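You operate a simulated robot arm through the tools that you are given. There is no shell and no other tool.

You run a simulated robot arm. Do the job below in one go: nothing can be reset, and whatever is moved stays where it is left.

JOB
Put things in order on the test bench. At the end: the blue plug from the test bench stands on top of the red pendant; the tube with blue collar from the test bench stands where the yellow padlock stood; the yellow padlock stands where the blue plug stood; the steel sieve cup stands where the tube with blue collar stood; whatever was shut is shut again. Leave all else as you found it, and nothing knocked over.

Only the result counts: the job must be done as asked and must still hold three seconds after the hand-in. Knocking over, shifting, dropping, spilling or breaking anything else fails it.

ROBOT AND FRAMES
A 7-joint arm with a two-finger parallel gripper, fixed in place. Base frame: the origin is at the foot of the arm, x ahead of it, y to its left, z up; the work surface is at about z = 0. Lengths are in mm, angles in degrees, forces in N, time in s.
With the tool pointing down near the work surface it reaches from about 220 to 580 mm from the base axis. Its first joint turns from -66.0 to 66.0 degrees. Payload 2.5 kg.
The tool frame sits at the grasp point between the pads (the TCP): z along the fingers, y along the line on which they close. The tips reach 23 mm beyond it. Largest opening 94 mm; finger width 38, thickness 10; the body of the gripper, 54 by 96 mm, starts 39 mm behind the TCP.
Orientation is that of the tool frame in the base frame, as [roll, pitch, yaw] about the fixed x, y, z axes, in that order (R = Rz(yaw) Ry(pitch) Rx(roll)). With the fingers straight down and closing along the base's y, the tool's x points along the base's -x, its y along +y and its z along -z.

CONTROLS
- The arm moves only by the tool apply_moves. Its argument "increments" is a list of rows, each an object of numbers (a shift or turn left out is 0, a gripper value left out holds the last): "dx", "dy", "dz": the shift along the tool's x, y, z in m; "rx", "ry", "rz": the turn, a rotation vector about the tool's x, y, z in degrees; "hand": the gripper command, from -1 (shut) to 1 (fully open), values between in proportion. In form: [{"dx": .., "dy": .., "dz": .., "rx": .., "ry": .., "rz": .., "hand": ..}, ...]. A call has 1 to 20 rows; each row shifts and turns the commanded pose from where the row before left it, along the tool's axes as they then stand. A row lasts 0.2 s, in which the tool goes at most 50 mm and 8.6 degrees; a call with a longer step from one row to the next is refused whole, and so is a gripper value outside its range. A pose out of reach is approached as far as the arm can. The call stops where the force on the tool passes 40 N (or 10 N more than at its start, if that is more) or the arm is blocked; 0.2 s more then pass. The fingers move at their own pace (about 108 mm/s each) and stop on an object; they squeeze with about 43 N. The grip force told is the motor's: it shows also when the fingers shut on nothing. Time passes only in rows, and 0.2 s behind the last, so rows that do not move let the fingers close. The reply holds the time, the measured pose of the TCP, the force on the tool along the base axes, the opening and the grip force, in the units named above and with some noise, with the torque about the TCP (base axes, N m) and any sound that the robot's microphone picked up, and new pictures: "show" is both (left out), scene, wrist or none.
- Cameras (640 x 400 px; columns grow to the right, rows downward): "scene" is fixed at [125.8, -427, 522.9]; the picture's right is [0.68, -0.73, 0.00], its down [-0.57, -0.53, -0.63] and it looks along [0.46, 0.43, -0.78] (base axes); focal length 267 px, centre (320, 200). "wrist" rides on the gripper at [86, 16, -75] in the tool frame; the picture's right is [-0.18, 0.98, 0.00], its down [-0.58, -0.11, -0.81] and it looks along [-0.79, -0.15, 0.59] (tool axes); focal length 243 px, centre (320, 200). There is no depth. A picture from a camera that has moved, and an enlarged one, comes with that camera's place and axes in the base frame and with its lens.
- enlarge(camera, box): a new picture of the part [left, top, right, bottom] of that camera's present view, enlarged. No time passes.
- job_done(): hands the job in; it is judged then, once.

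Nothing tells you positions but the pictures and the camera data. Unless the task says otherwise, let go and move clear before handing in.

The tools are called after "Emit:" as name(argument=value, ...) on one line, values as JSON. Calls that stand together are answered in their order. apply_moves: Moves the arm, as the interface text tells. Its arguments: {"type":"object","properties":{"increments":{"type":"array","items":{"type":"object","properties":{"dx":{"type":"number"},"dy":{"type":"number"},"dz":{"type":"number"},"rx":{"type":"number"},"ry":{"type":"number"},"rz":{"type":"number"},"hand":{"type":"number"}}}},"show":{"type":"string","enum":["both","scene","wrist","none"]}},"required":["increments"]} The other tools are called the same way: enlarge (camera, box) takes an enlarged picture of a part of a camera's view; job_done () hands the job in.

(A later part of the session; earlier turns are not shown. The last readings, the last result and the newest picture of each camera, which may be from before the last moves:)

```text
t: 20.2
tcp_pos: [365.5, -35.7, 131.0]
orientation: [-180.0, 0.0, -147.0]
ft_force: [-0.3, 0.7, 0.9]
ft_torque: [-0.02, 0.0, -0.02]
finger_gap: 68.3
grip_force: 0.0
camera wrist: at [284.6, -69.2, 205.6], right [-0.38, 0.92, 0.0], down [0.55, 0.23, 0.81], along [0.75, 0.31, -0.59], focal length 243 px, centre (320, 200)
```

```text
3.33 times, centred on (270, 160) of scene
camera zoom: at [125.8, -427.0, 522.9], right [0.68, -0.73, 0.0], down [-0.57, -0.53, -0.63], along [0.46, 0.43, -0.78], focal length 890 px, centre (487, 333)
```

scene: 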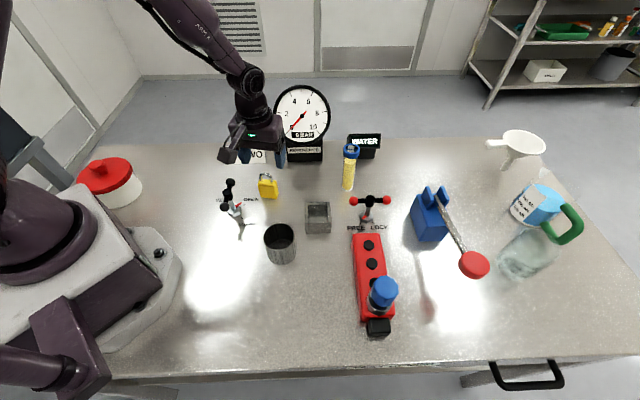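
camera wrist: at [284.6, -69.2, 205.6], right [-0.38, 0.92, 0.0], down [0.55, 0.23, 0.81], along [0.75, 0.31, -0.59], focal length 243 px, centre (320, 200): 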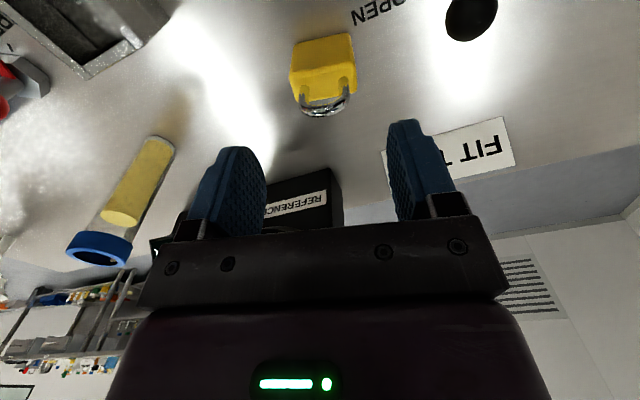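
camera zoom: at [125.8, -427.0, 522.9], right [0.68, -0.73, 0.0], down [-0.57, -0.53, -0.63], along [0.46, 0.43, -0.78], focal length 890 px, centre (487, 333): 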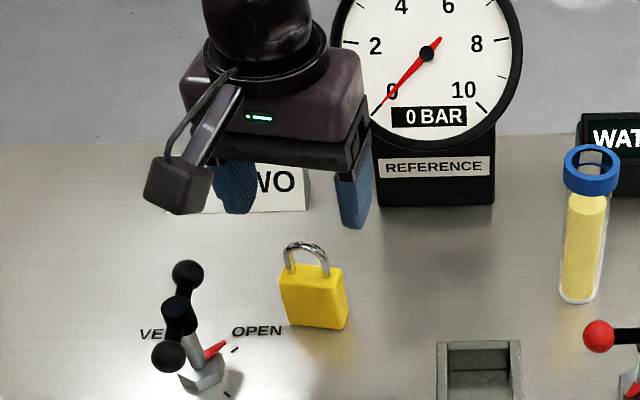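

The hand is square to the padlock, with a 2.6 mm offset along the closing line; its shackle tops out near 80 mm. I correct, descend to z about 48 and close.

Emit:
apply_moves(increments=[{"dy": 0.0026, "dx": 0.0005}, {"dz": 0.03}, {"dz": 0.03}, {"dz": 0.0237}, {}, {}], show="both")

Emit:
enlarge(camera="wrist", box=[200, 60, 440, 210])

Emit:
enlarge(camera="scene", box=[190, 120, 350, 240])

```text
t: 21.6
tcp_pos: [360.8, -33.2, 46.7]
orientation: [180.0, 0.0, -147.1]
ft_force: [0.8, 0.0, -0.3]
ft_torque: [0.0, 0.0, -0.01]
finger_gap: 68.1
grip_force: 0.1
camera wrist: at [280.9, -66.4, 121.9], right [-0.38, 0.92, 0.0], down [0.55, 0.23, 0.81], along [0.75, 0.31, -0.59], focal length 243 px, centre (320, 200)
```

scene: 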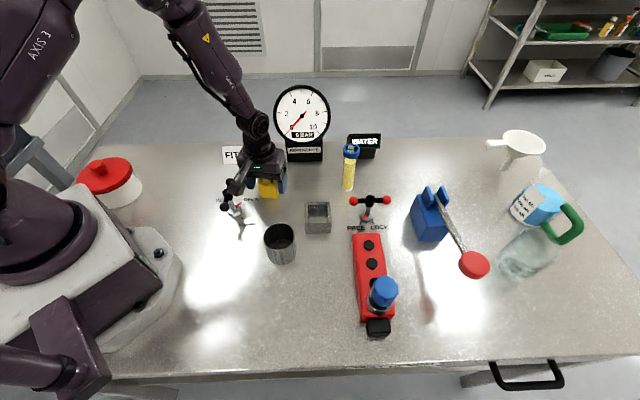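
wrist: 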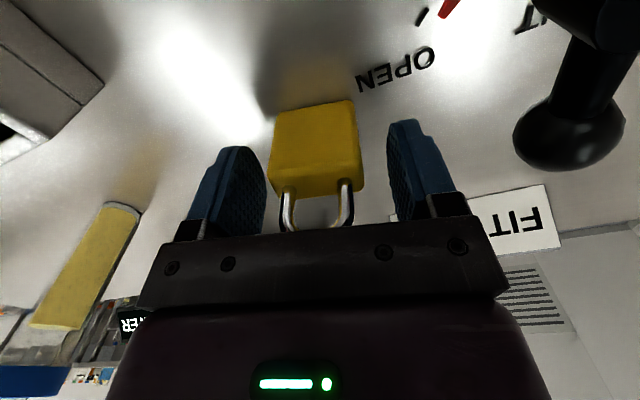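

```text
2.67 times, centred on (320, 135) of wrist
camera zoom: at [280.9, -66.4, 121.9], right [-0.38, 0.92, 0.0], down [0.55, 0.23, 0.81], along [0.75, 0.31, -0.59], focal length 647 px, centre (320, 373)
```

zoom: 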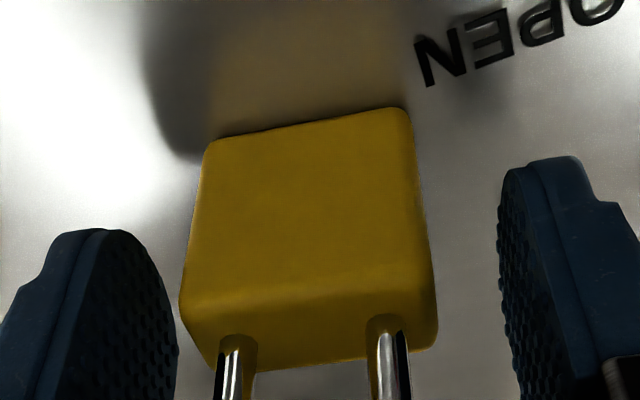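

```text
3.33 times, centred on (270, 180) of scene
camera zoom: at [125.8, -427.0, 522.9], right [0.68, -0.73, 0.0], down [-0.57, -0.53, -0.63], along [0.46, 0.43, -0.78], focal length 890 px, centre (487, 267)
```

zoom: 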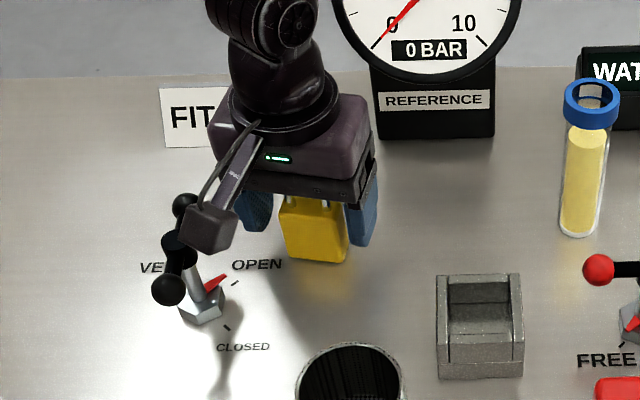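

The padlock is between the fingers. I close and lift.

Emit:
apply_moves(increments=[{"hand": -1}, {"hand": -1}, {"hand": -1}, {"hand": -1}], show="wrist")

```text
t: 22.6
tcp_pos: [361.8, -34.2, 46.4]
orientation: [179.9, -0.1, -147.0]
ft_force: [-0.4, 1.0, -0.3]
ft_torque: [0.02, 0.01, 0.0]
finger_gap: 43.6
grip_force: 43.3
camera wrist: at [280.9, -66.4, 122.0], right [-0.38, 0.92, 0.0], down [0.55, 0.23, 0.81], along [0.75, 0.31, -0.59], focal length 243 px, centre (320, 200)
```

wrist: 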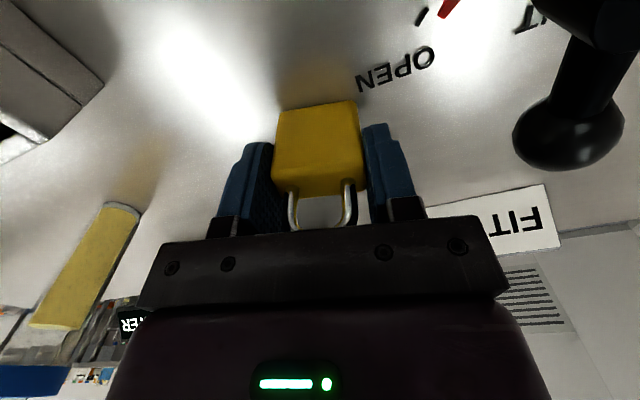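

The padlock is held (43.6 mm wide). I lift it and carry it over to the plug's old place.

Emit:
apply_moves(increments=[{"dz": -0.02}, {"dz": -0.045}, {"dz": -0.045}, {"dz": -0.03}, {}, {"dx": -0.0036, "dy": 0.0208}, {"dx": -0.0073, "dy": 0.042}, {"dx": -0.0073, "dy": 0.042}, {"dx": -0.0073, "dy": 0.042}, {"dx": -0.0073, "dy": 0.042}, {"dx": -0.0036, "dy": 0.022}, {}, {"dz": 0.04}, {"dz": 0.04}, {}], show="both")

Emit:
enlarge(camera="wrist", box=[200, 0, 440, 150])

Emit:
enlarge(camera="scene", box=[120, 100, 280, 200])

```text
t: 25.8
tcp_pos: [278.2, 163.2, 106.9]
orientation: [180.0, 0.0, -147.0]
ft_force: [-0.1, 0.0, -0.6]
ft_torque: [0.01, -0.01, 0.03]
finger_gap: 43.6
grip_force: 43.2
camera wrist: at [196.8, 130.5, 183.4], right [-0.38, 0.92, 0.0], down [0.55, 0.23, 0.81], along [0.75, 0.31, -0.59], focal length 243 px, centre (320, 200)
```

scene: 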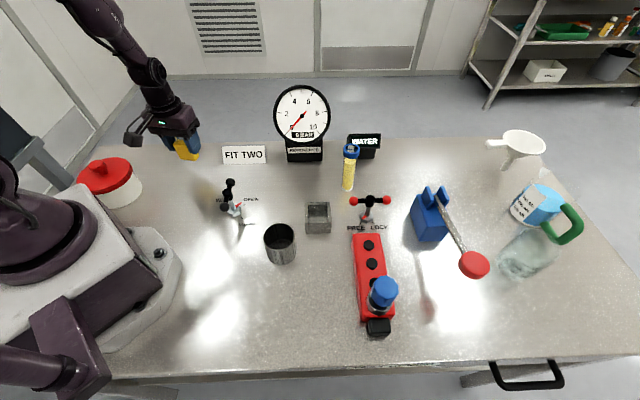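
wrist: 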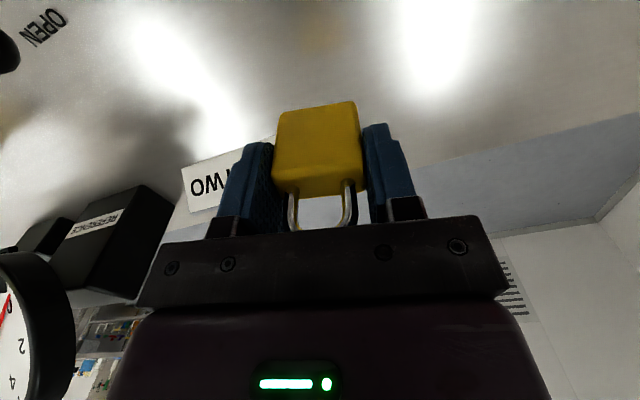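

```text
2.67 times, centred on (320, 75) of wrist
camera zoom: at [196.8, 130.5, 183.4], right [-0.38, 0.92, 0.0], down [0.55, 0.23, 0.81], along [0.75, 0.31, -0.59], focal length 647 px, centre (320, 533)
```

zoom: 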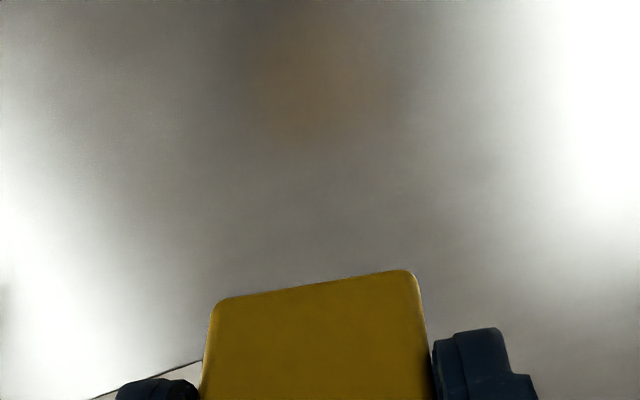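

```text
4.00 times, centred on (200, 150) of scene
camera zoom: at [125.8, -427.0, 522.9], right [0.68, -0.73, 0.0], down [-0.57, -0.53, -0.63], along [0.46, 0.43, -0.78], focal length 1068 px, centre (800, 400)
```

zoom: 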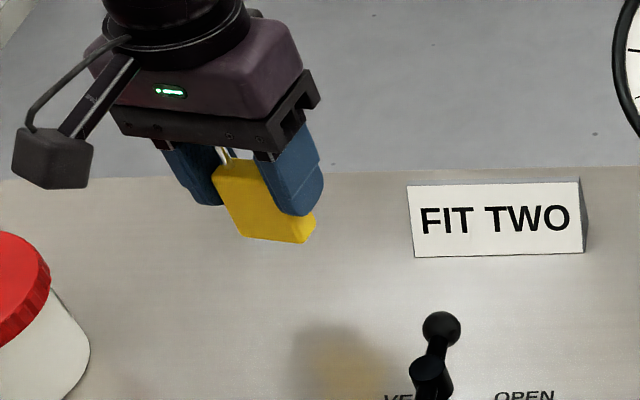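

The padlock hangs above the plug's old spot with its bottom about 60 mm up. I lower it to near the bench and then in small steps until contact.

Emit:
apply_moves(increments=[{"dz": 0.03}, {"dz": 0.02}, {"dz": 0.006}, {}], show="none")

Emit:
apply_moves(increments=[{"dz": 0.001}, {"dz": 0.001}, {"dz": 0.0005}, {}], show="both")

```text
t: 26.8
tcp_pos: [278.0, 161.4, 51.9]
orientation: [-180.0, 0.0, -147.0]
ft_force: [0.3, -0.7, -0.7]
ft_torque: [0.03, 0.02, -0.01]
finger_gap: 43.5
grip_force: 42.8
```

```text
t: 27.8
tcp_pos: [276.4, 163.2, 47.9]
orientation: [180.0, -0.1, -147.0]
ft_force: [0.2, -0.6, 0.3]
ft_torque: [-0.01, -0.04, -0.02]
finger_gap: 43.5
grip_force: 43.9
camera wrist: at [196.9, 129.3, 123.8], right [-0.38, 0.92, 0.0], down [0.55, 0.23, 0.81], along [0.75, 0.31, -0.59], focal length 243 px, centre (320, 200)
```

scene: 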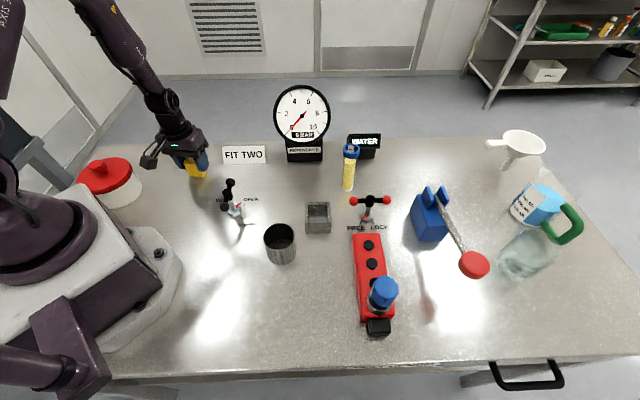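
wrist: 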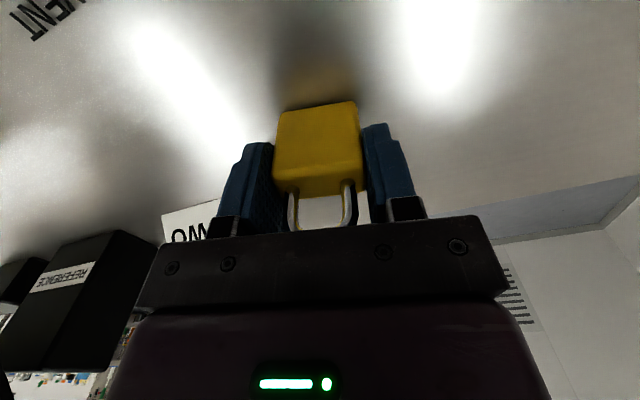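

No contact yet; I continue down 1 mm at a time.

Emit:
apply_moves(increments=[{"dz": 0.0008}, {"dz": 0.0007}, {}], show="none")

```text
t: 28.6
tcp_pos: [277.1, 161.7, 47.0]
orientation: [179.9, 0.1, -147.0]
ft_force: [-0.3, -0.2, -0.7]
ft_torque: [-0.01, 0.01, 0.0]
finger_gap: 43.5
grip_force: 42.8
```

Emit:
apply_moves(increments=[{"dz": 0.0006}, {}], show="none")

Emit:
enlarge(camera="wrist", box=[240, 60, 400, 160])

```text
t: 29.2
tcp_pos: [277.6, 162.6, 48.1]
orientation: [-179.9, 0.0, -147.1]
ft_force: [-0.4, 0.3, 2.6]
ft_torque: [-0.01, -0.01, 0.0]
finger_gap: 43.6
grip_force: 42.8
```

```text
4.00 times, centred on (320, 110) of wrist
camera zoom: at [196.8, 129.2, 121.9], right [-0.38, 0.92, 0.0], down [0.55, 0.23, 0.81], along [0.75, 0.31, -0.59], focal length 970 px, centre (320, 560)
```

zoom: 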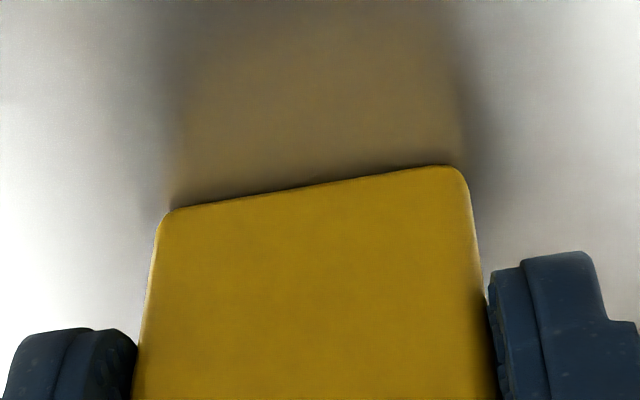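

Light contact (about 3 N). I release, rise, and check.

Emit:
apply_moves(increments=[{"hand": 0.1}, {"hand": 0.5}, {"hand": 0.5}, {}, {"dz": -0.02}, {"dz": -0.04}, {"dz": -0.045}, {"dz": -0.045}, {}], show="both")

Emit:
enlarge(camera="wrist", box=[200, 0, 440, 150])

Emit:
enlarge(camera="scene", box=[120, 120, 280, 220])

```text
t: 31.2
tcp_pos: [276.6, 163.0, 199.1]
orientation: [-179.9, 0.0, -146.9]
ft_force: [-0.7, 0.6, -0.5]
ft_torque: [0.0, -0.02, 0.04]
finger_gap: 70.4
grip_force: 0.1
camera wrist: at [197.1, 130.3, 274.1], right [-0.38, 0.92, 0.0], down [0.55, 0.23, 0.81], along [0.75, 0.31, -0.59], focal length 243 px, centre (320, 200)
```

scene: 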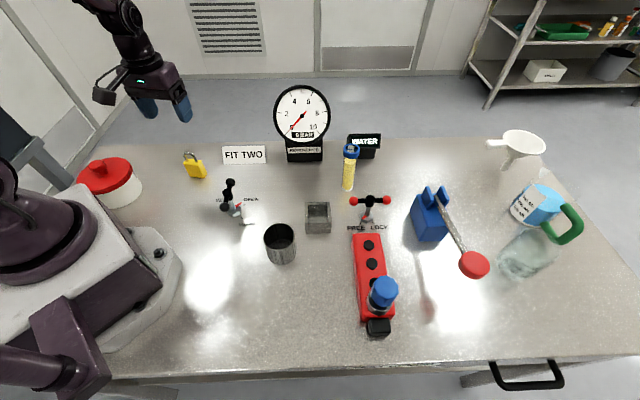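
wrist: 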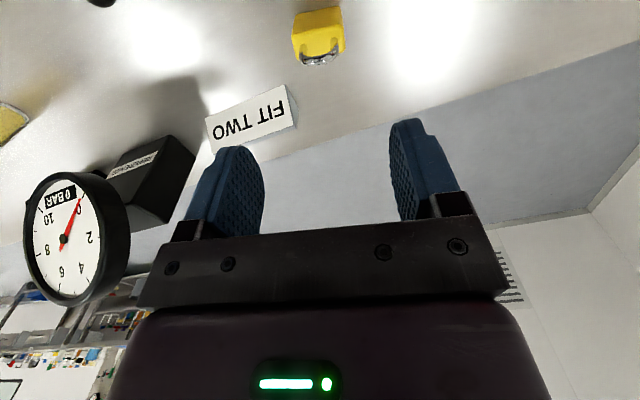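

```text
2.67 times, centred on (320, 75) of wrist
camera zoom: at [197.1, 130.3, 274.1], right [-0.38, 0.92, 0.0], down [0.55, 0.23, 0.81], along [0.75, 0.31, -0.59], focal length 647 px, centre (320, 533)
```

zoom: 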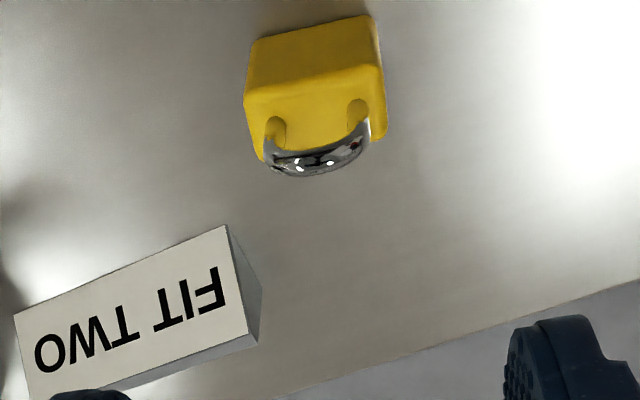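

```text
4.00 times, centred on (200, 170) of scene
camera zoom: at [125.7, -427.0, 522.9], right [0.68, -0.73, 0.0], down [-0.57, -0.53, -0.63], along [0.46, 0.43, -0.78], focal length 1068 px, centre (800, 320)
```

zoom: 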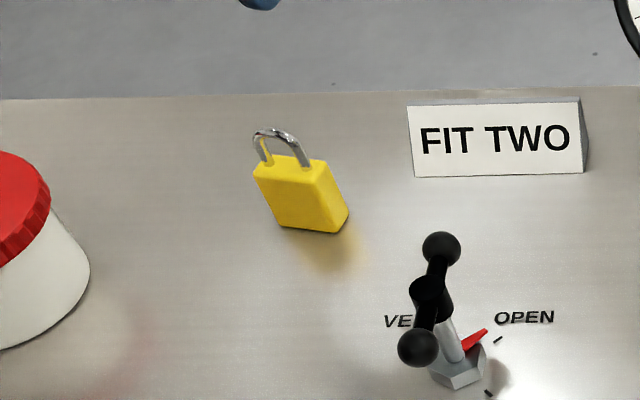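

The padlock's base matches the plug's old pixel spot to within a pixel. Next the tube: I turn the hand back and travel round the gauge to view the tube.

Emit:
apply_moves(increments=[{"rz": 8.25}, {"rz": 8.25}, {"rz": 8.25}, {"rz": 8.25}, {"dy": -0.03}, {"dy": -0.046}, {"dy": -0.046}, {"dy": -0.046}, {"dy": -0.046}, {"dy": -0.046, "dx": -0.015}, {"dx": -0.04, "dy": -0.025}, {"dx": -0.04, "dy": -0.025}, {"dx": -0.04, "dy": -0.0124}, {"dx": -0.0383}, {}], show="both")

Emit:
enlarge(camera="wrist", box=[200, 0, 440, 150])

```text
t: 34.4
tcp_pos: [453.7, -162.6, 199.2]
orientation: [-180.0, -0.1, 180.0]
ft_force: [-1.1, -0.4, -0.6]
ft_torque: [-0.01, 0.03, 0.03]
finger_gap: 70.4
grip_force: 0.0
camera wrist: at [369.5, -145.2, 274.6], right [0.18, 0.98, 0.0], down [0.58, -0.11, 0.81], along [0.79, -0.15, -0.59], focal length 243 px, centre (320, 200)
```

scene: 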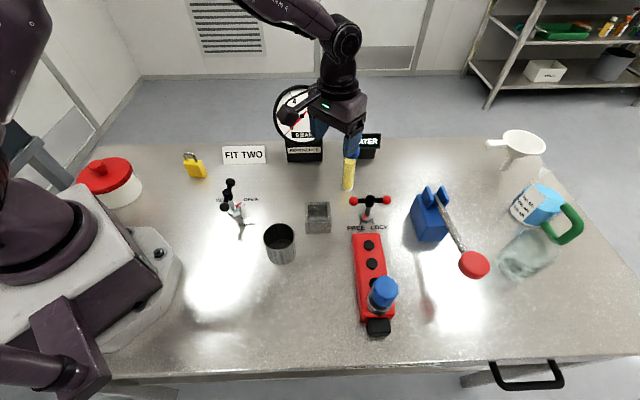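
wrist: 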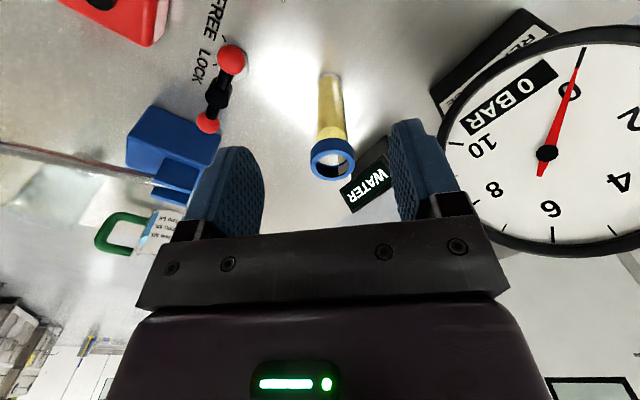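

```text
2.67 times, centred on (320, 75) of wrist
camera zoom: at [369.5, -145.2, 274.6], right [0.18, 0.98, 0.0], down [0.58, -0.11, 0.81], along [0.79, -0.15, -0.59], focal length 647 px, centre (320, 533)
```

zoom: 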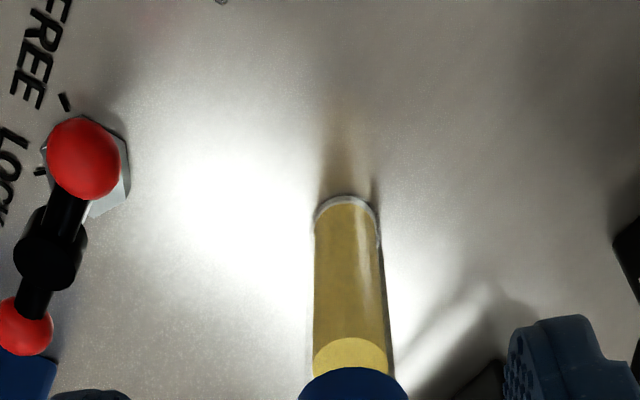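

The tube's base is near (513, -161). I zoom on its collar to find the tube's height and check that it is upright.

Emit:
enlarge(camera="wrist", box=[270, 100, 398, 190])

Emit:
enlarge(camera="scene", box=[300, 120, 420, 200])

```text
4.44 times, centred on (334, 145) of wrist
camera zoom: at [369.5, -145.2, 274.6], right [0.18, 0.98, 0.0], down [0.58, -0.11, 0.81], along [0.79, -0.15, -0.59], focal length 1078 px, centre (258, 444)
```

zoom: 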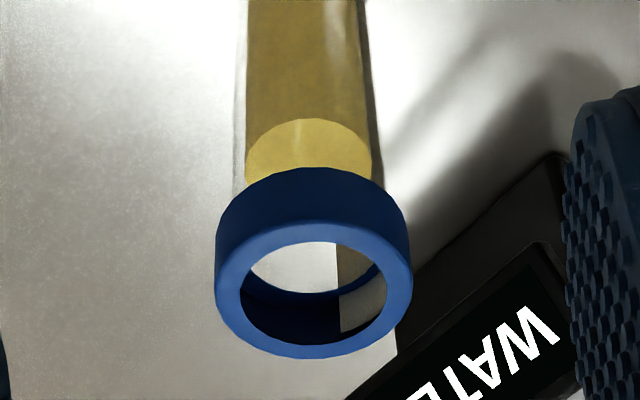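

```text
5.00 times, centred on (360, 160) of scene
camera zoom: at [125.8, -427.0, 522.9], right [0.68, -0.73, 0.0], down [-0.57, -0.53, -0.63], along [0.46, 0.43, -0.78], focal length 1334 px, centre (120, 400)
```

zoom: 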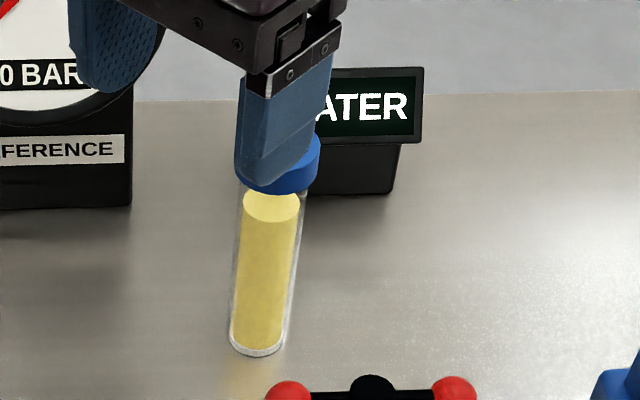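

The tube's collar runs from about z 114 to 128, 37.5 mm across. I move over it at height and re-check centring before going down.

Emit:
apply_moves(increments=[{"dx": -0.0315}, {"dx": -0.0316, "dy": -0.0008}, {"dz": 0.015}, {}, {}], show="both")

Emit:
enlarge(camera="wrist", box=[200, 0, 440, 150])

```text
t: 35.6
tcp_pos: [514.9, -161.9, 183.5]
orientation: [180.0, 0.1, -179.9]
ft_force: [0.1, -0.2, 0.2]
ft_torque: [-0.04, 0.04, 0.01]
finger_gap: 70.5
grip_force: 0.1
camera wrist: at [429.3, -145.9, 258.3], right [0.18, 0.98, 0.0], down [0.58, -0.11, 0.81], along [0.79, -0.15, -0.59], focal length 243 px, centre (320, 200)
```

scene: 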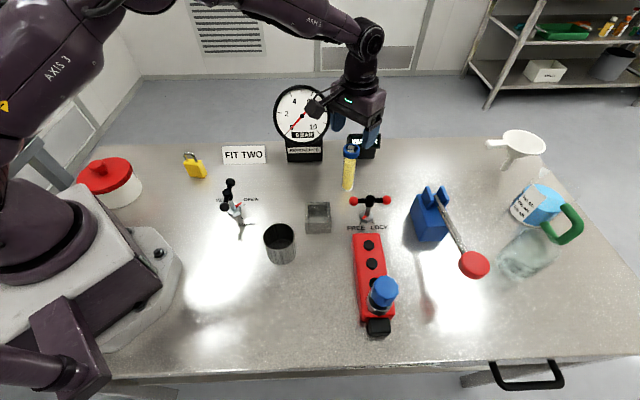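
wrist: 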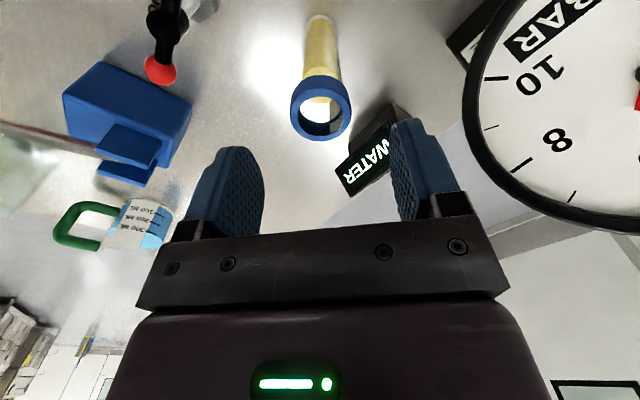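

```text
2.67 times, centred on (320, 75) of wrist
camera zoom: at [429.3, -145.9, 258.3], right [0.18, 0.98, 0.0], down [0.58, -0.11, 0.81], along [0.79, -0.15, -0.59], focal length 647 px, centre (320, 533)
```

zoom: 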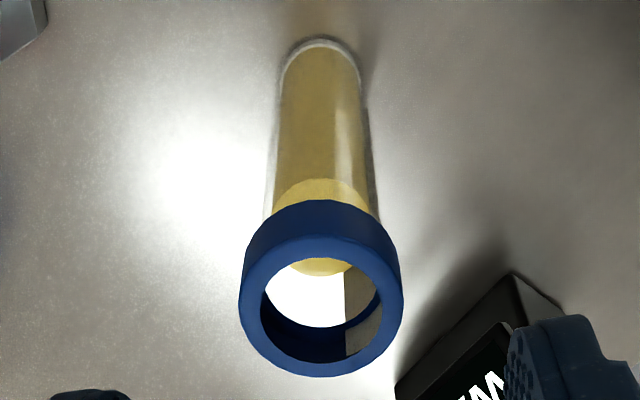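

The tube is upright and centred to within 2.5 mm. I correct, descend so the pads meet the collar at z about 119, and close.

Emit:
apply_moves(increments=[{"dx": -0.0025}, {"dz": 0.03}, {"dz": 0.025}, {"dz": 0.0084}, {}, {}], show="both")

Emit:
enlarge(camera="wrist", box=[180, 50, 460, 225])

Emit:
enlarge(camera="scene", box=[280, 60, 440, 200])

```text
t: 37.0
tcp_pos: [515.7, -160.7, 118.6]
orientation: [-180.0, 0.0, 180.0]
ft_force: [-0.8, 0.3, 0.9]
ft_torque: [0.0, -0.04, -0.01]
finger_gap: 70.8
grip_force: 0.1
camera wrist: at [429.8, -143.9, 194.1], right [0.18, 0.98, 0.0], down [0.58, -0.11, 0.81], along [0.79, -0.15, -0.59], focal length 243 px, centre (320, 200)
```

scene: 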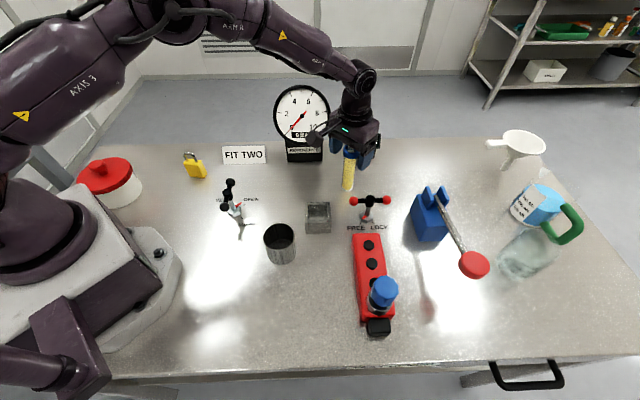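
wrist: 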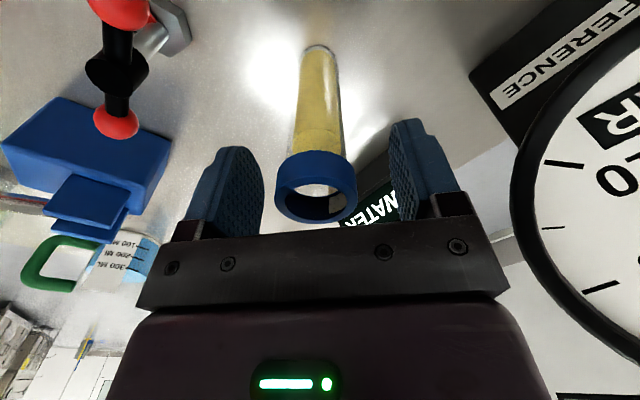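

```text
2.29 times, centred on (320, 138) of wrist
camera zoom: at [429.8, -143.9, 194.1], right [0.18, 0.98, 0.0], down [0.58, -0.11, 0.81], along [0.79, -0.15, -0.59], focal length 555 px, centre (320, 343)
```

zoom: 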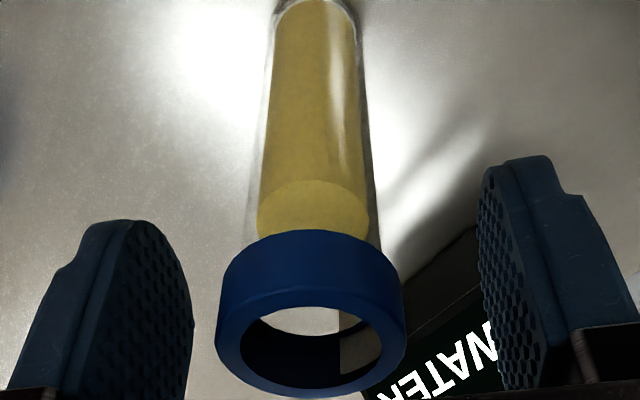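

```text
2.86 times, centred on (360, 130) of scene
camera zoom: at [125.8, -427.0, 522.9], right [0.68, -0.73, 0.0], down [-0.57, -0.53, -0.63], along [0.46, 0.43, -0.78], focal length 763 px, centre (206, 400)
```

zoom: 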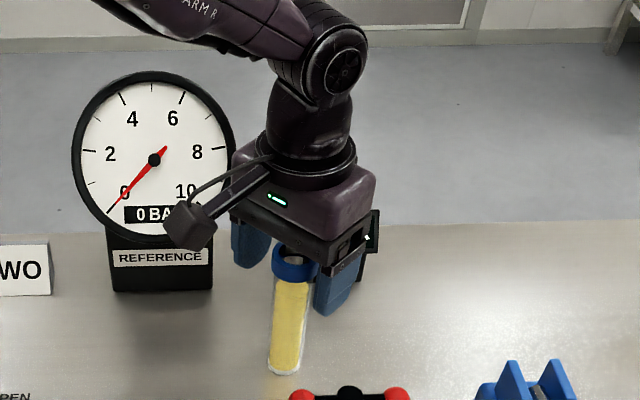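

The camera pose shows the hand about 3 mm short in x and 2 mm off in y relative to the tube. I correct that and look again before closing.

Emit:
apply_moves(increments=[{"dx": -0.0028, "dy": -0.0021}, {}, {}], show="wrist")

Emit:
enlarge(camera="wrist", box=[180, 50, 460, 225])

```text
t: 37.8
tcp_pos: [517.1, -163.5, 119.0]
orientation: [180.0, -0.1, 180.0]
ft_force: [-0.3, 0.8, -0.1]
ft_torque: [-0.03, -0.02, -0.02]
finger_gap: 70.3
grip_force: 0.1
camera wrist: at [432.6, -146.4, 194.1], right [0.18, 0.98, 0.0], down [0.58, -0.11, 0.81], along [0.79, -0.15, -0.59], focal length 243 px, centre (320, 200)
```

wrist: 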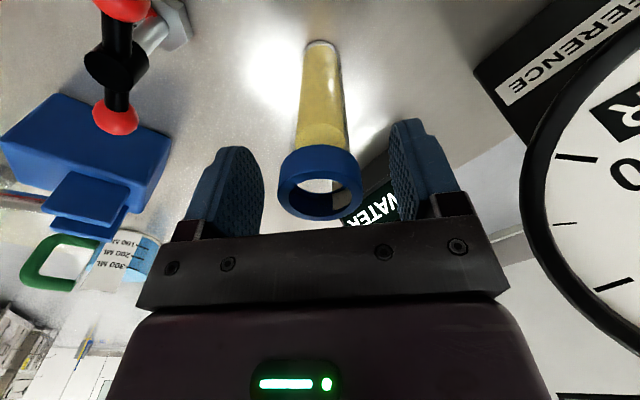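

```text
2.29 times, centred on (320, 138) of wrist
camera zoom: at [432.6, -146.4, 194.1], right [0.18, 0.98, 0.0], down [0.58, -0.11, 0.81], along [0.79, -0.15, -0.59], focal length 555 px, centre (320, 343)
```

zoom: 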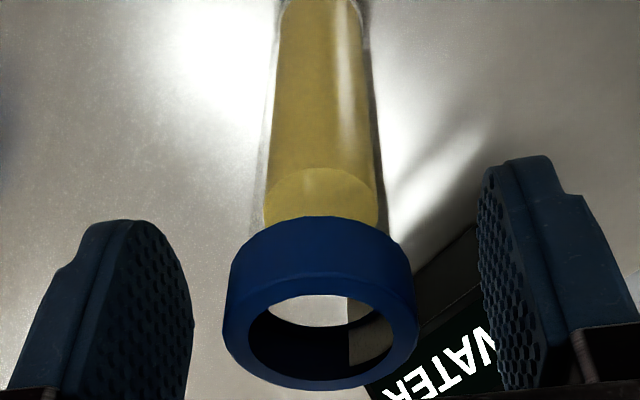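

Centred now. I close on the collar.

Emit:
apply_moves(increments=[{"hand": -1}, {"hand": -1}, {"hand": -1}, {"hand": -1}], show="both")

Emit:
enlarge(camera="wrist", box=[180, 50, 460, 225])

```text
t: 38.8
tcp_pos: [517.9, -162.8, 119.4]
orientation: [-179.9, 0.0, -180.0]
ft_force: [-0.2, 1.1, 0.1]
ft_torque: [-0.02, -0.02, 0.03]
finger_gap: 36.3
grip_force: 43.3
camera wrist: at [432.6, -146.4, 194.1], right [0.18, 0.98, 0.0], down [0.58, -0.11, 0.81], along [0.79, -0.15, -0.59], focal length 243 px, centre (320, 200)
```

scene: 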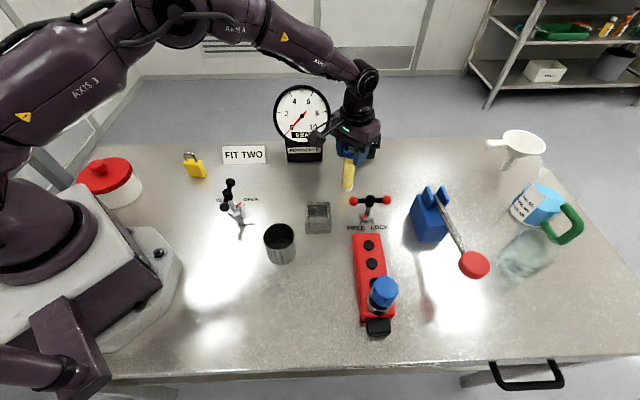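
wrist: 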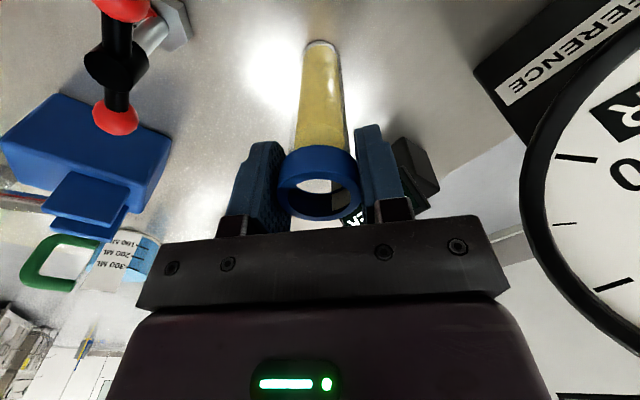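

```text
2.29 times, centred on (320, 138) of wrist
camera zoom: at [432.6, -146.4, 194.1], right [0.18, 0.98, 0.0], down [0.58, -0.11, 0.81], along [0.79, -0.15, -0.59], focal length 555 px, centre (320, 343)
```

zoom: 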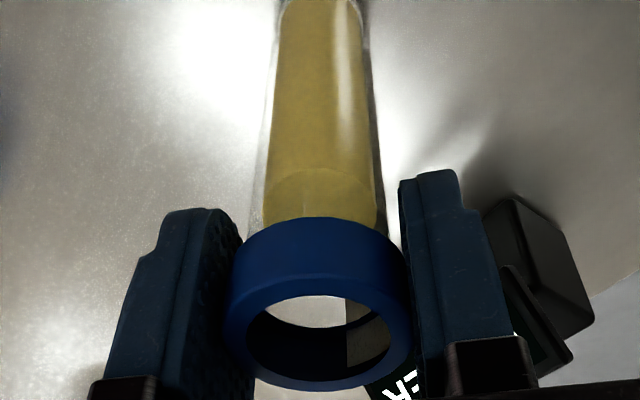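

The tube is gripped at the collar. I lift it straight up and carry it slowly, upright, towards the padlock's old place.

Emit:
apply_moves(increments=[{"dz": -0.01}, {"dz": -0.02}, {"dz": -0.025}, {"dz": -0.025}, {}, {"dx": 0.015}, {"dx": 0.03}, {"dx": 0.03}, {"dx": 0.025, "dy": 0.02}, {"dx": 0.025, "dy": 0.025}, {"dx": 0.02, "dy": 0.03}, {"dx": 0.0108, "dy": 0.03}, {"dy": 0.0231}, {}, {}], show="both")

Emit:
enlarge(camera="scene", box=[180, 60, 380, 230])

```text
t: 42.0
tcp_pos: [362.2, -34.5, 198.8]
orientation: [-179.9, 0.0, 180.0]
ft_force: [1.0, -0.3, -0.3]
ft_torque: [0.01, 0.03, -0.02]
finger_gap: 36.5
grip_force: 43.2
camera wrist: at [277.6, -17.7, 274.3], right [0.18, 0.98, 0.0], down [0.58, -0.11, 0.81], along [0.79, -0.15, -0.59], focal length 243 px, centre (320, 200)
```

scene: 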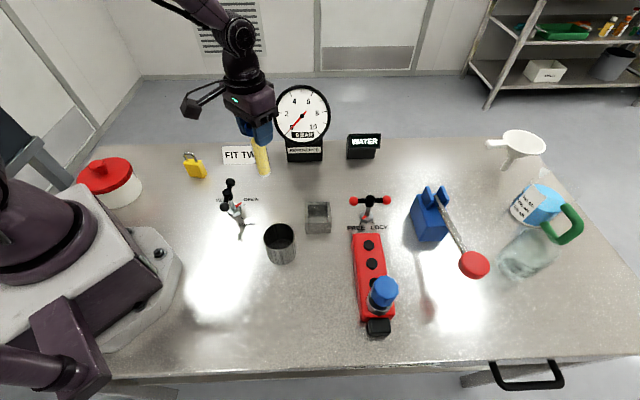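
wrist: 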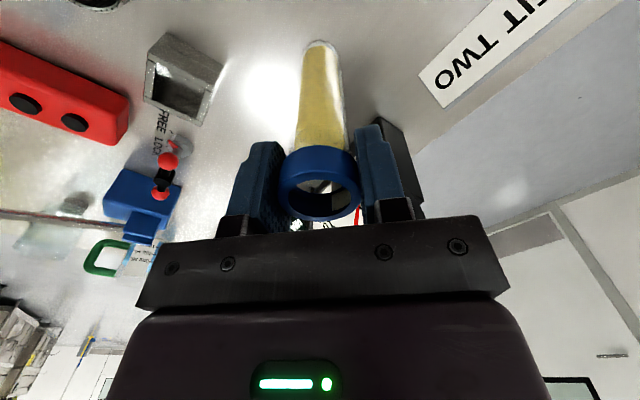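

```text
2.35 times, centred on (280, 145) of scene
camera zoom: at [125.8, -427.0, 522.9], right [0.68, -0.73, 0.0], down [-0.57, -0.53, -0.63], along [0.46, 0.43, -0.78], focal length 628 px, centre (414, 329)
```

zoom: 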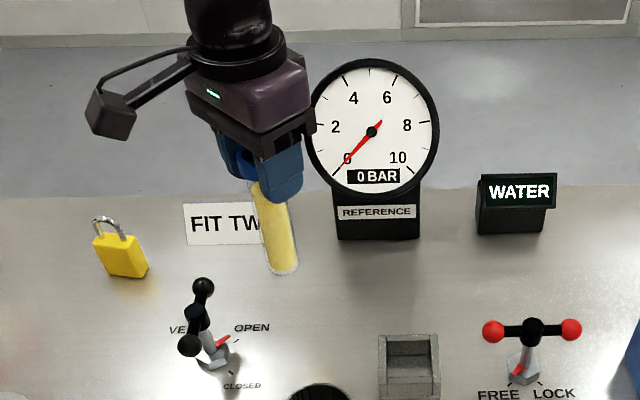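

The tube hangs right above the padlock's old place. I lower it to a few millimetres above the bench and read the camera pose.

Emit:
apply_moves(increments=[{"dz": 0.025}, {"dz": 0.025}, {"dz": 0.018}, {"dz": 0.007}, {}, {}], show="both")

Emit:
enlarge(camera="scene", box=[180, 100, 340, 220])

Emit:
enlarge(camera="wrist", box=[200, 0, 440, 150])

```text
t: 43.4
tcp_pos: [362.2, -34.0, 122.9]
orientation: [179.9, 0.1, 179.9]
ft_force: [-0.3, -0.6, -0.3]
ft_torque: [0.0, 0.03, -0.01]
finger_gap: 36.4
grip_force: 43.3
camera wrist: at [277.4, -17.0, 197.7], right [0.18, 0.98, 0.0], down [0.58, -0.11, 0.81], along [0.79, -0.15, -0.59], focal length 243 px, centre (320, 200)
```

scene: 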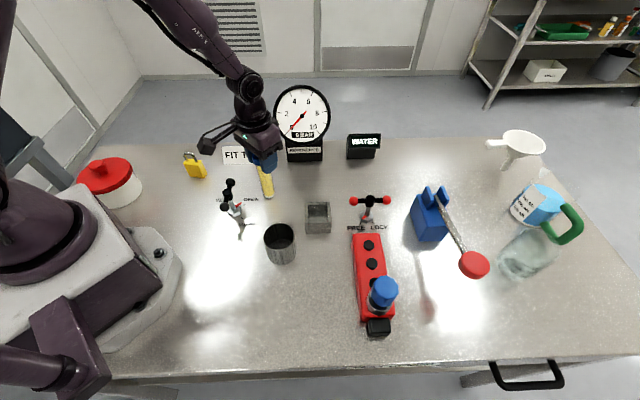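
wrist: 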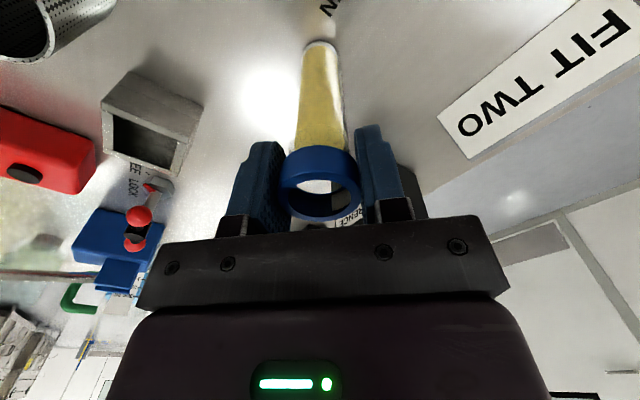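

```text
3.33 times, centred on (260, 160) of scene
camera zoom: at [125.8, -427.0, 522.9], right [0.68, -0.73, 0.0], down [-0.57, -0.53, -0.63], along [0.46, 0.43, -0.78], focal length 890 px, centre (520, 333)
```

zoom: 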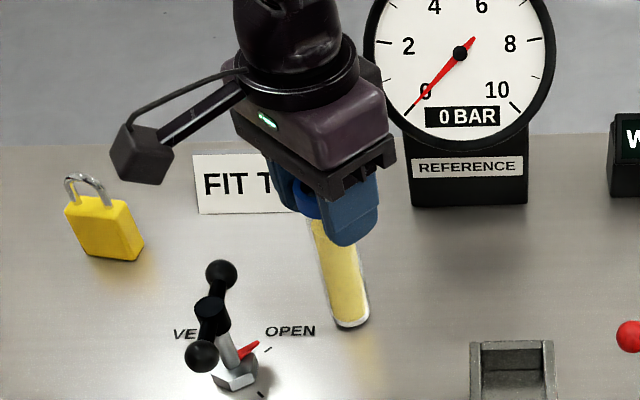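

```text
2.67 times, centred on (320, 75) of wrist
camera zoom: at [277.4, -17.0, 197.7], right [0.18, 0.98, 0.0], down [0.58, -0.11, 0.81], along [0.79, -0.15, -0.59], focal length 647 px, centre (320, 533)
```

zoom: 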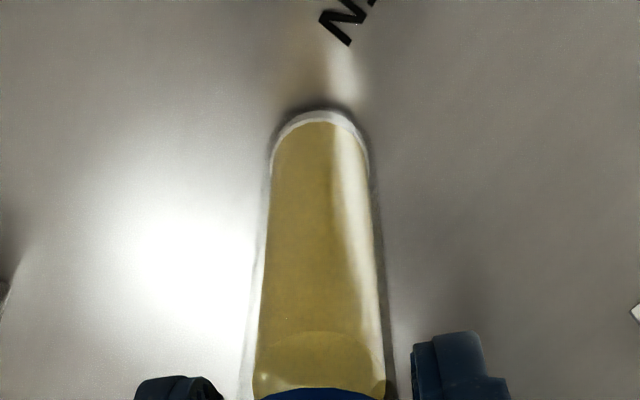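

The pose matches the target within 1 mm. I go down the last millimetres slowly.

Emit:
apply_moves(increments=[{"dy": -0.0007, "dz": 0.001}, {"dz": 0.001}, {"dz": 0.001}, {}], show="none")

Emit:
apply_moves(increments=[{"dz": 0.0008}, {}], show="none")

Emit:
apply_moves(increments=[{"dz": 0.0006}, {}], show="none")

```text
t: 44.4
tcp_pos: [363.7, -35.3, 120.1]
orientation: [179.9, 0.1, -180.0]
ft_force: [-0.3, 0.5, -0.3]
ft_torque: [0.01, -0.01, 0.0]
finger_gap: 36.1
grip_force: 42.8
```

```text
t: 45.0
tcp_pos: [362.0, -35.2, 120.9]
orientation: [-179.9, -0.1, 179.9]
ft_force: [0.5, -0.3, -0.5]
ft_torque: [-0.01, 0.01, -0.01]
finger_gap: 36.4
grip_force: 42.7
```

```text
t: 45.6
tcp_pos: [363.9, -35.8, 119.2]
orientation: [-179.9, 0.0, 180.0]
ft_force: [-3.7, 1.4, 8.1]
ft_torque: [0.05, 0.37, -0.03]
finger_gap: 36.1
grip_force: 42.6
```

Contact with the bench (about 8 N). I ease off 0.4 mm and look.

Emit:
apply_moves(increments=[{"dz": -0.0004}, {}], show="both")

Emit:
enlarge(camera="wrist", box=[200, 0, 440, 150])

Emit:
enlarge(camera="scene", box=[180, 100, 340, 220])

```text
t: 46.2
tcp_pos: [362.9, -35.7, 120.9]
orientation: [180.0, 0.0, 180.0]
ft_force: [1.1, 0.0, -0.1]
ft_torque: [0.01, 0.0, -0.03]
finger_gap: 36.4
grip_force: 42.8
camera wrist: at [277.7, -18.7, 194.2], right [0.18, 0.98, 0.0], down [0.58, -0.11, 0.81], along [0.79, -0.15, -0.59], focal length 243 px, centre (320, 200)
```

scene: 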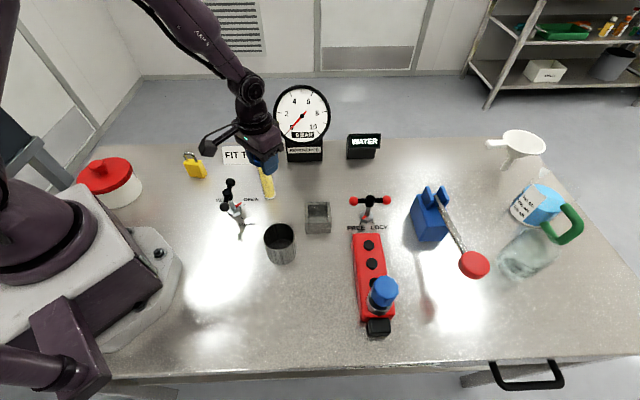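
wrist: 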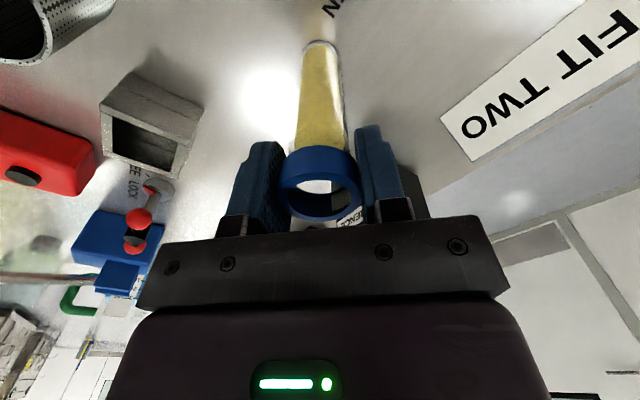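

```text
2.67 times, centred on (320, 75) of wrist
camera zoom: at [277.7, -18.7, 194.2], right [0.18, 0.98, 0.0], down [0.58, -0.11, 0.81], along [0.79, -0.15, -0.59], focal length 647 px, centre (320, 533)
```

zoom: 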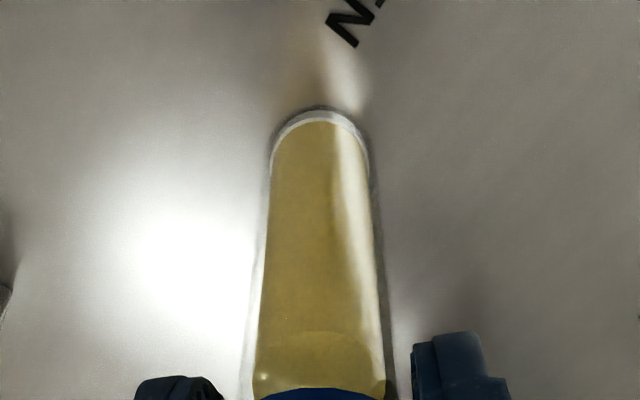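

```text
3.33 times, centred on (260, 160) of scene
camera zoom: at [125.8, -427.0, 522.9], right [0.68, -0.73, 0.0], down [-0.57, -0.53, -0.63], along [0.46, 0.43, -0.78], focal length 890 px, centre (520, 333)
```

zoom: 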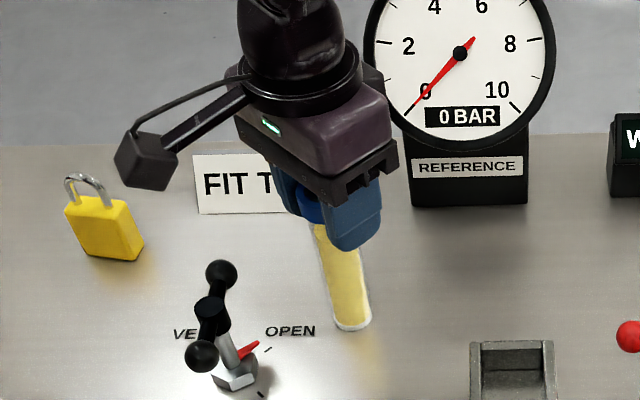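

The tube is on the bench with no side load. I open gently to 50 mm first, then wider, and rise.

Emit:
apply_moves(increments=[{"hand": -0.1}, {"hand": 0.1}, {"hand": 0.3}, {"hand": 0.45}, {}], show="both")

Emit:
enlarge(camera="wrist", box=[180, 50, 460, 225])

```text
t: 47.4
tcp_pos: [362.7, -35.4, 120.6]
orientation: [-180.0, 0.0, 180.0]
ft_force: [0.1, 0.2, 0.3]
ft_torque: [0.01, 0.03, -0.01]
finger_gap: 68.3
grip_force: 0.0
camera wrist: at [277.7, -18.6, 194.4], right [0.18, 0.98, 0.0], down [0.58, -0.11, 0.81], along [0.79, -0.15, -0.59], focal length 243 px, centre (320, 200)
```

scene: 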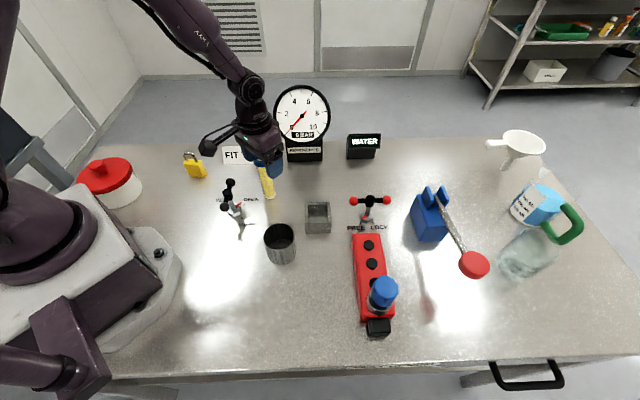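
wrist: 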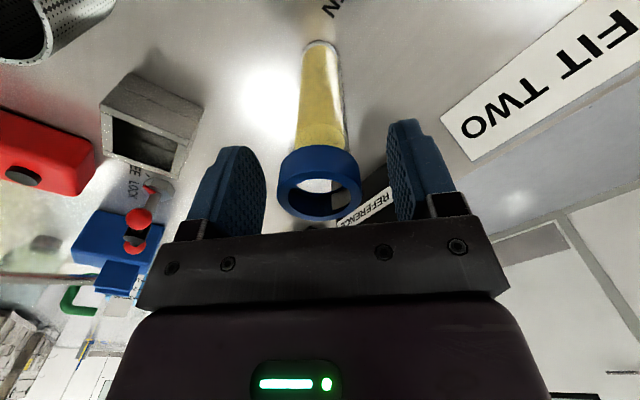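

```text
2.29 times, centred on (320, 138) of wrist
camera zoom: at [277.7, -18.6, 194.4], right [0.18, 0.98, 0.0], down [0.58, -0.11, 0.81], along [0.79, -0.15, -0.59], focal length 555 px, centre (320, 343)
```

zoom: 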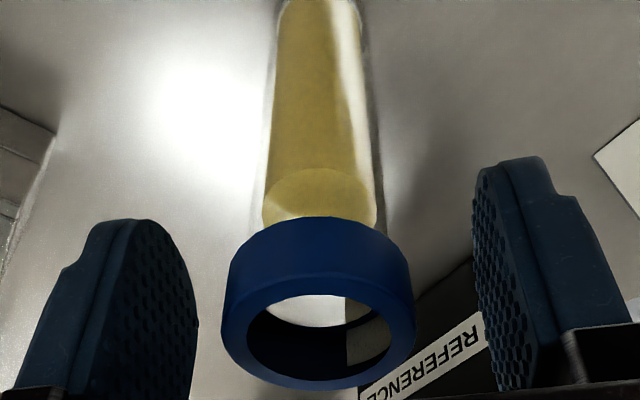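

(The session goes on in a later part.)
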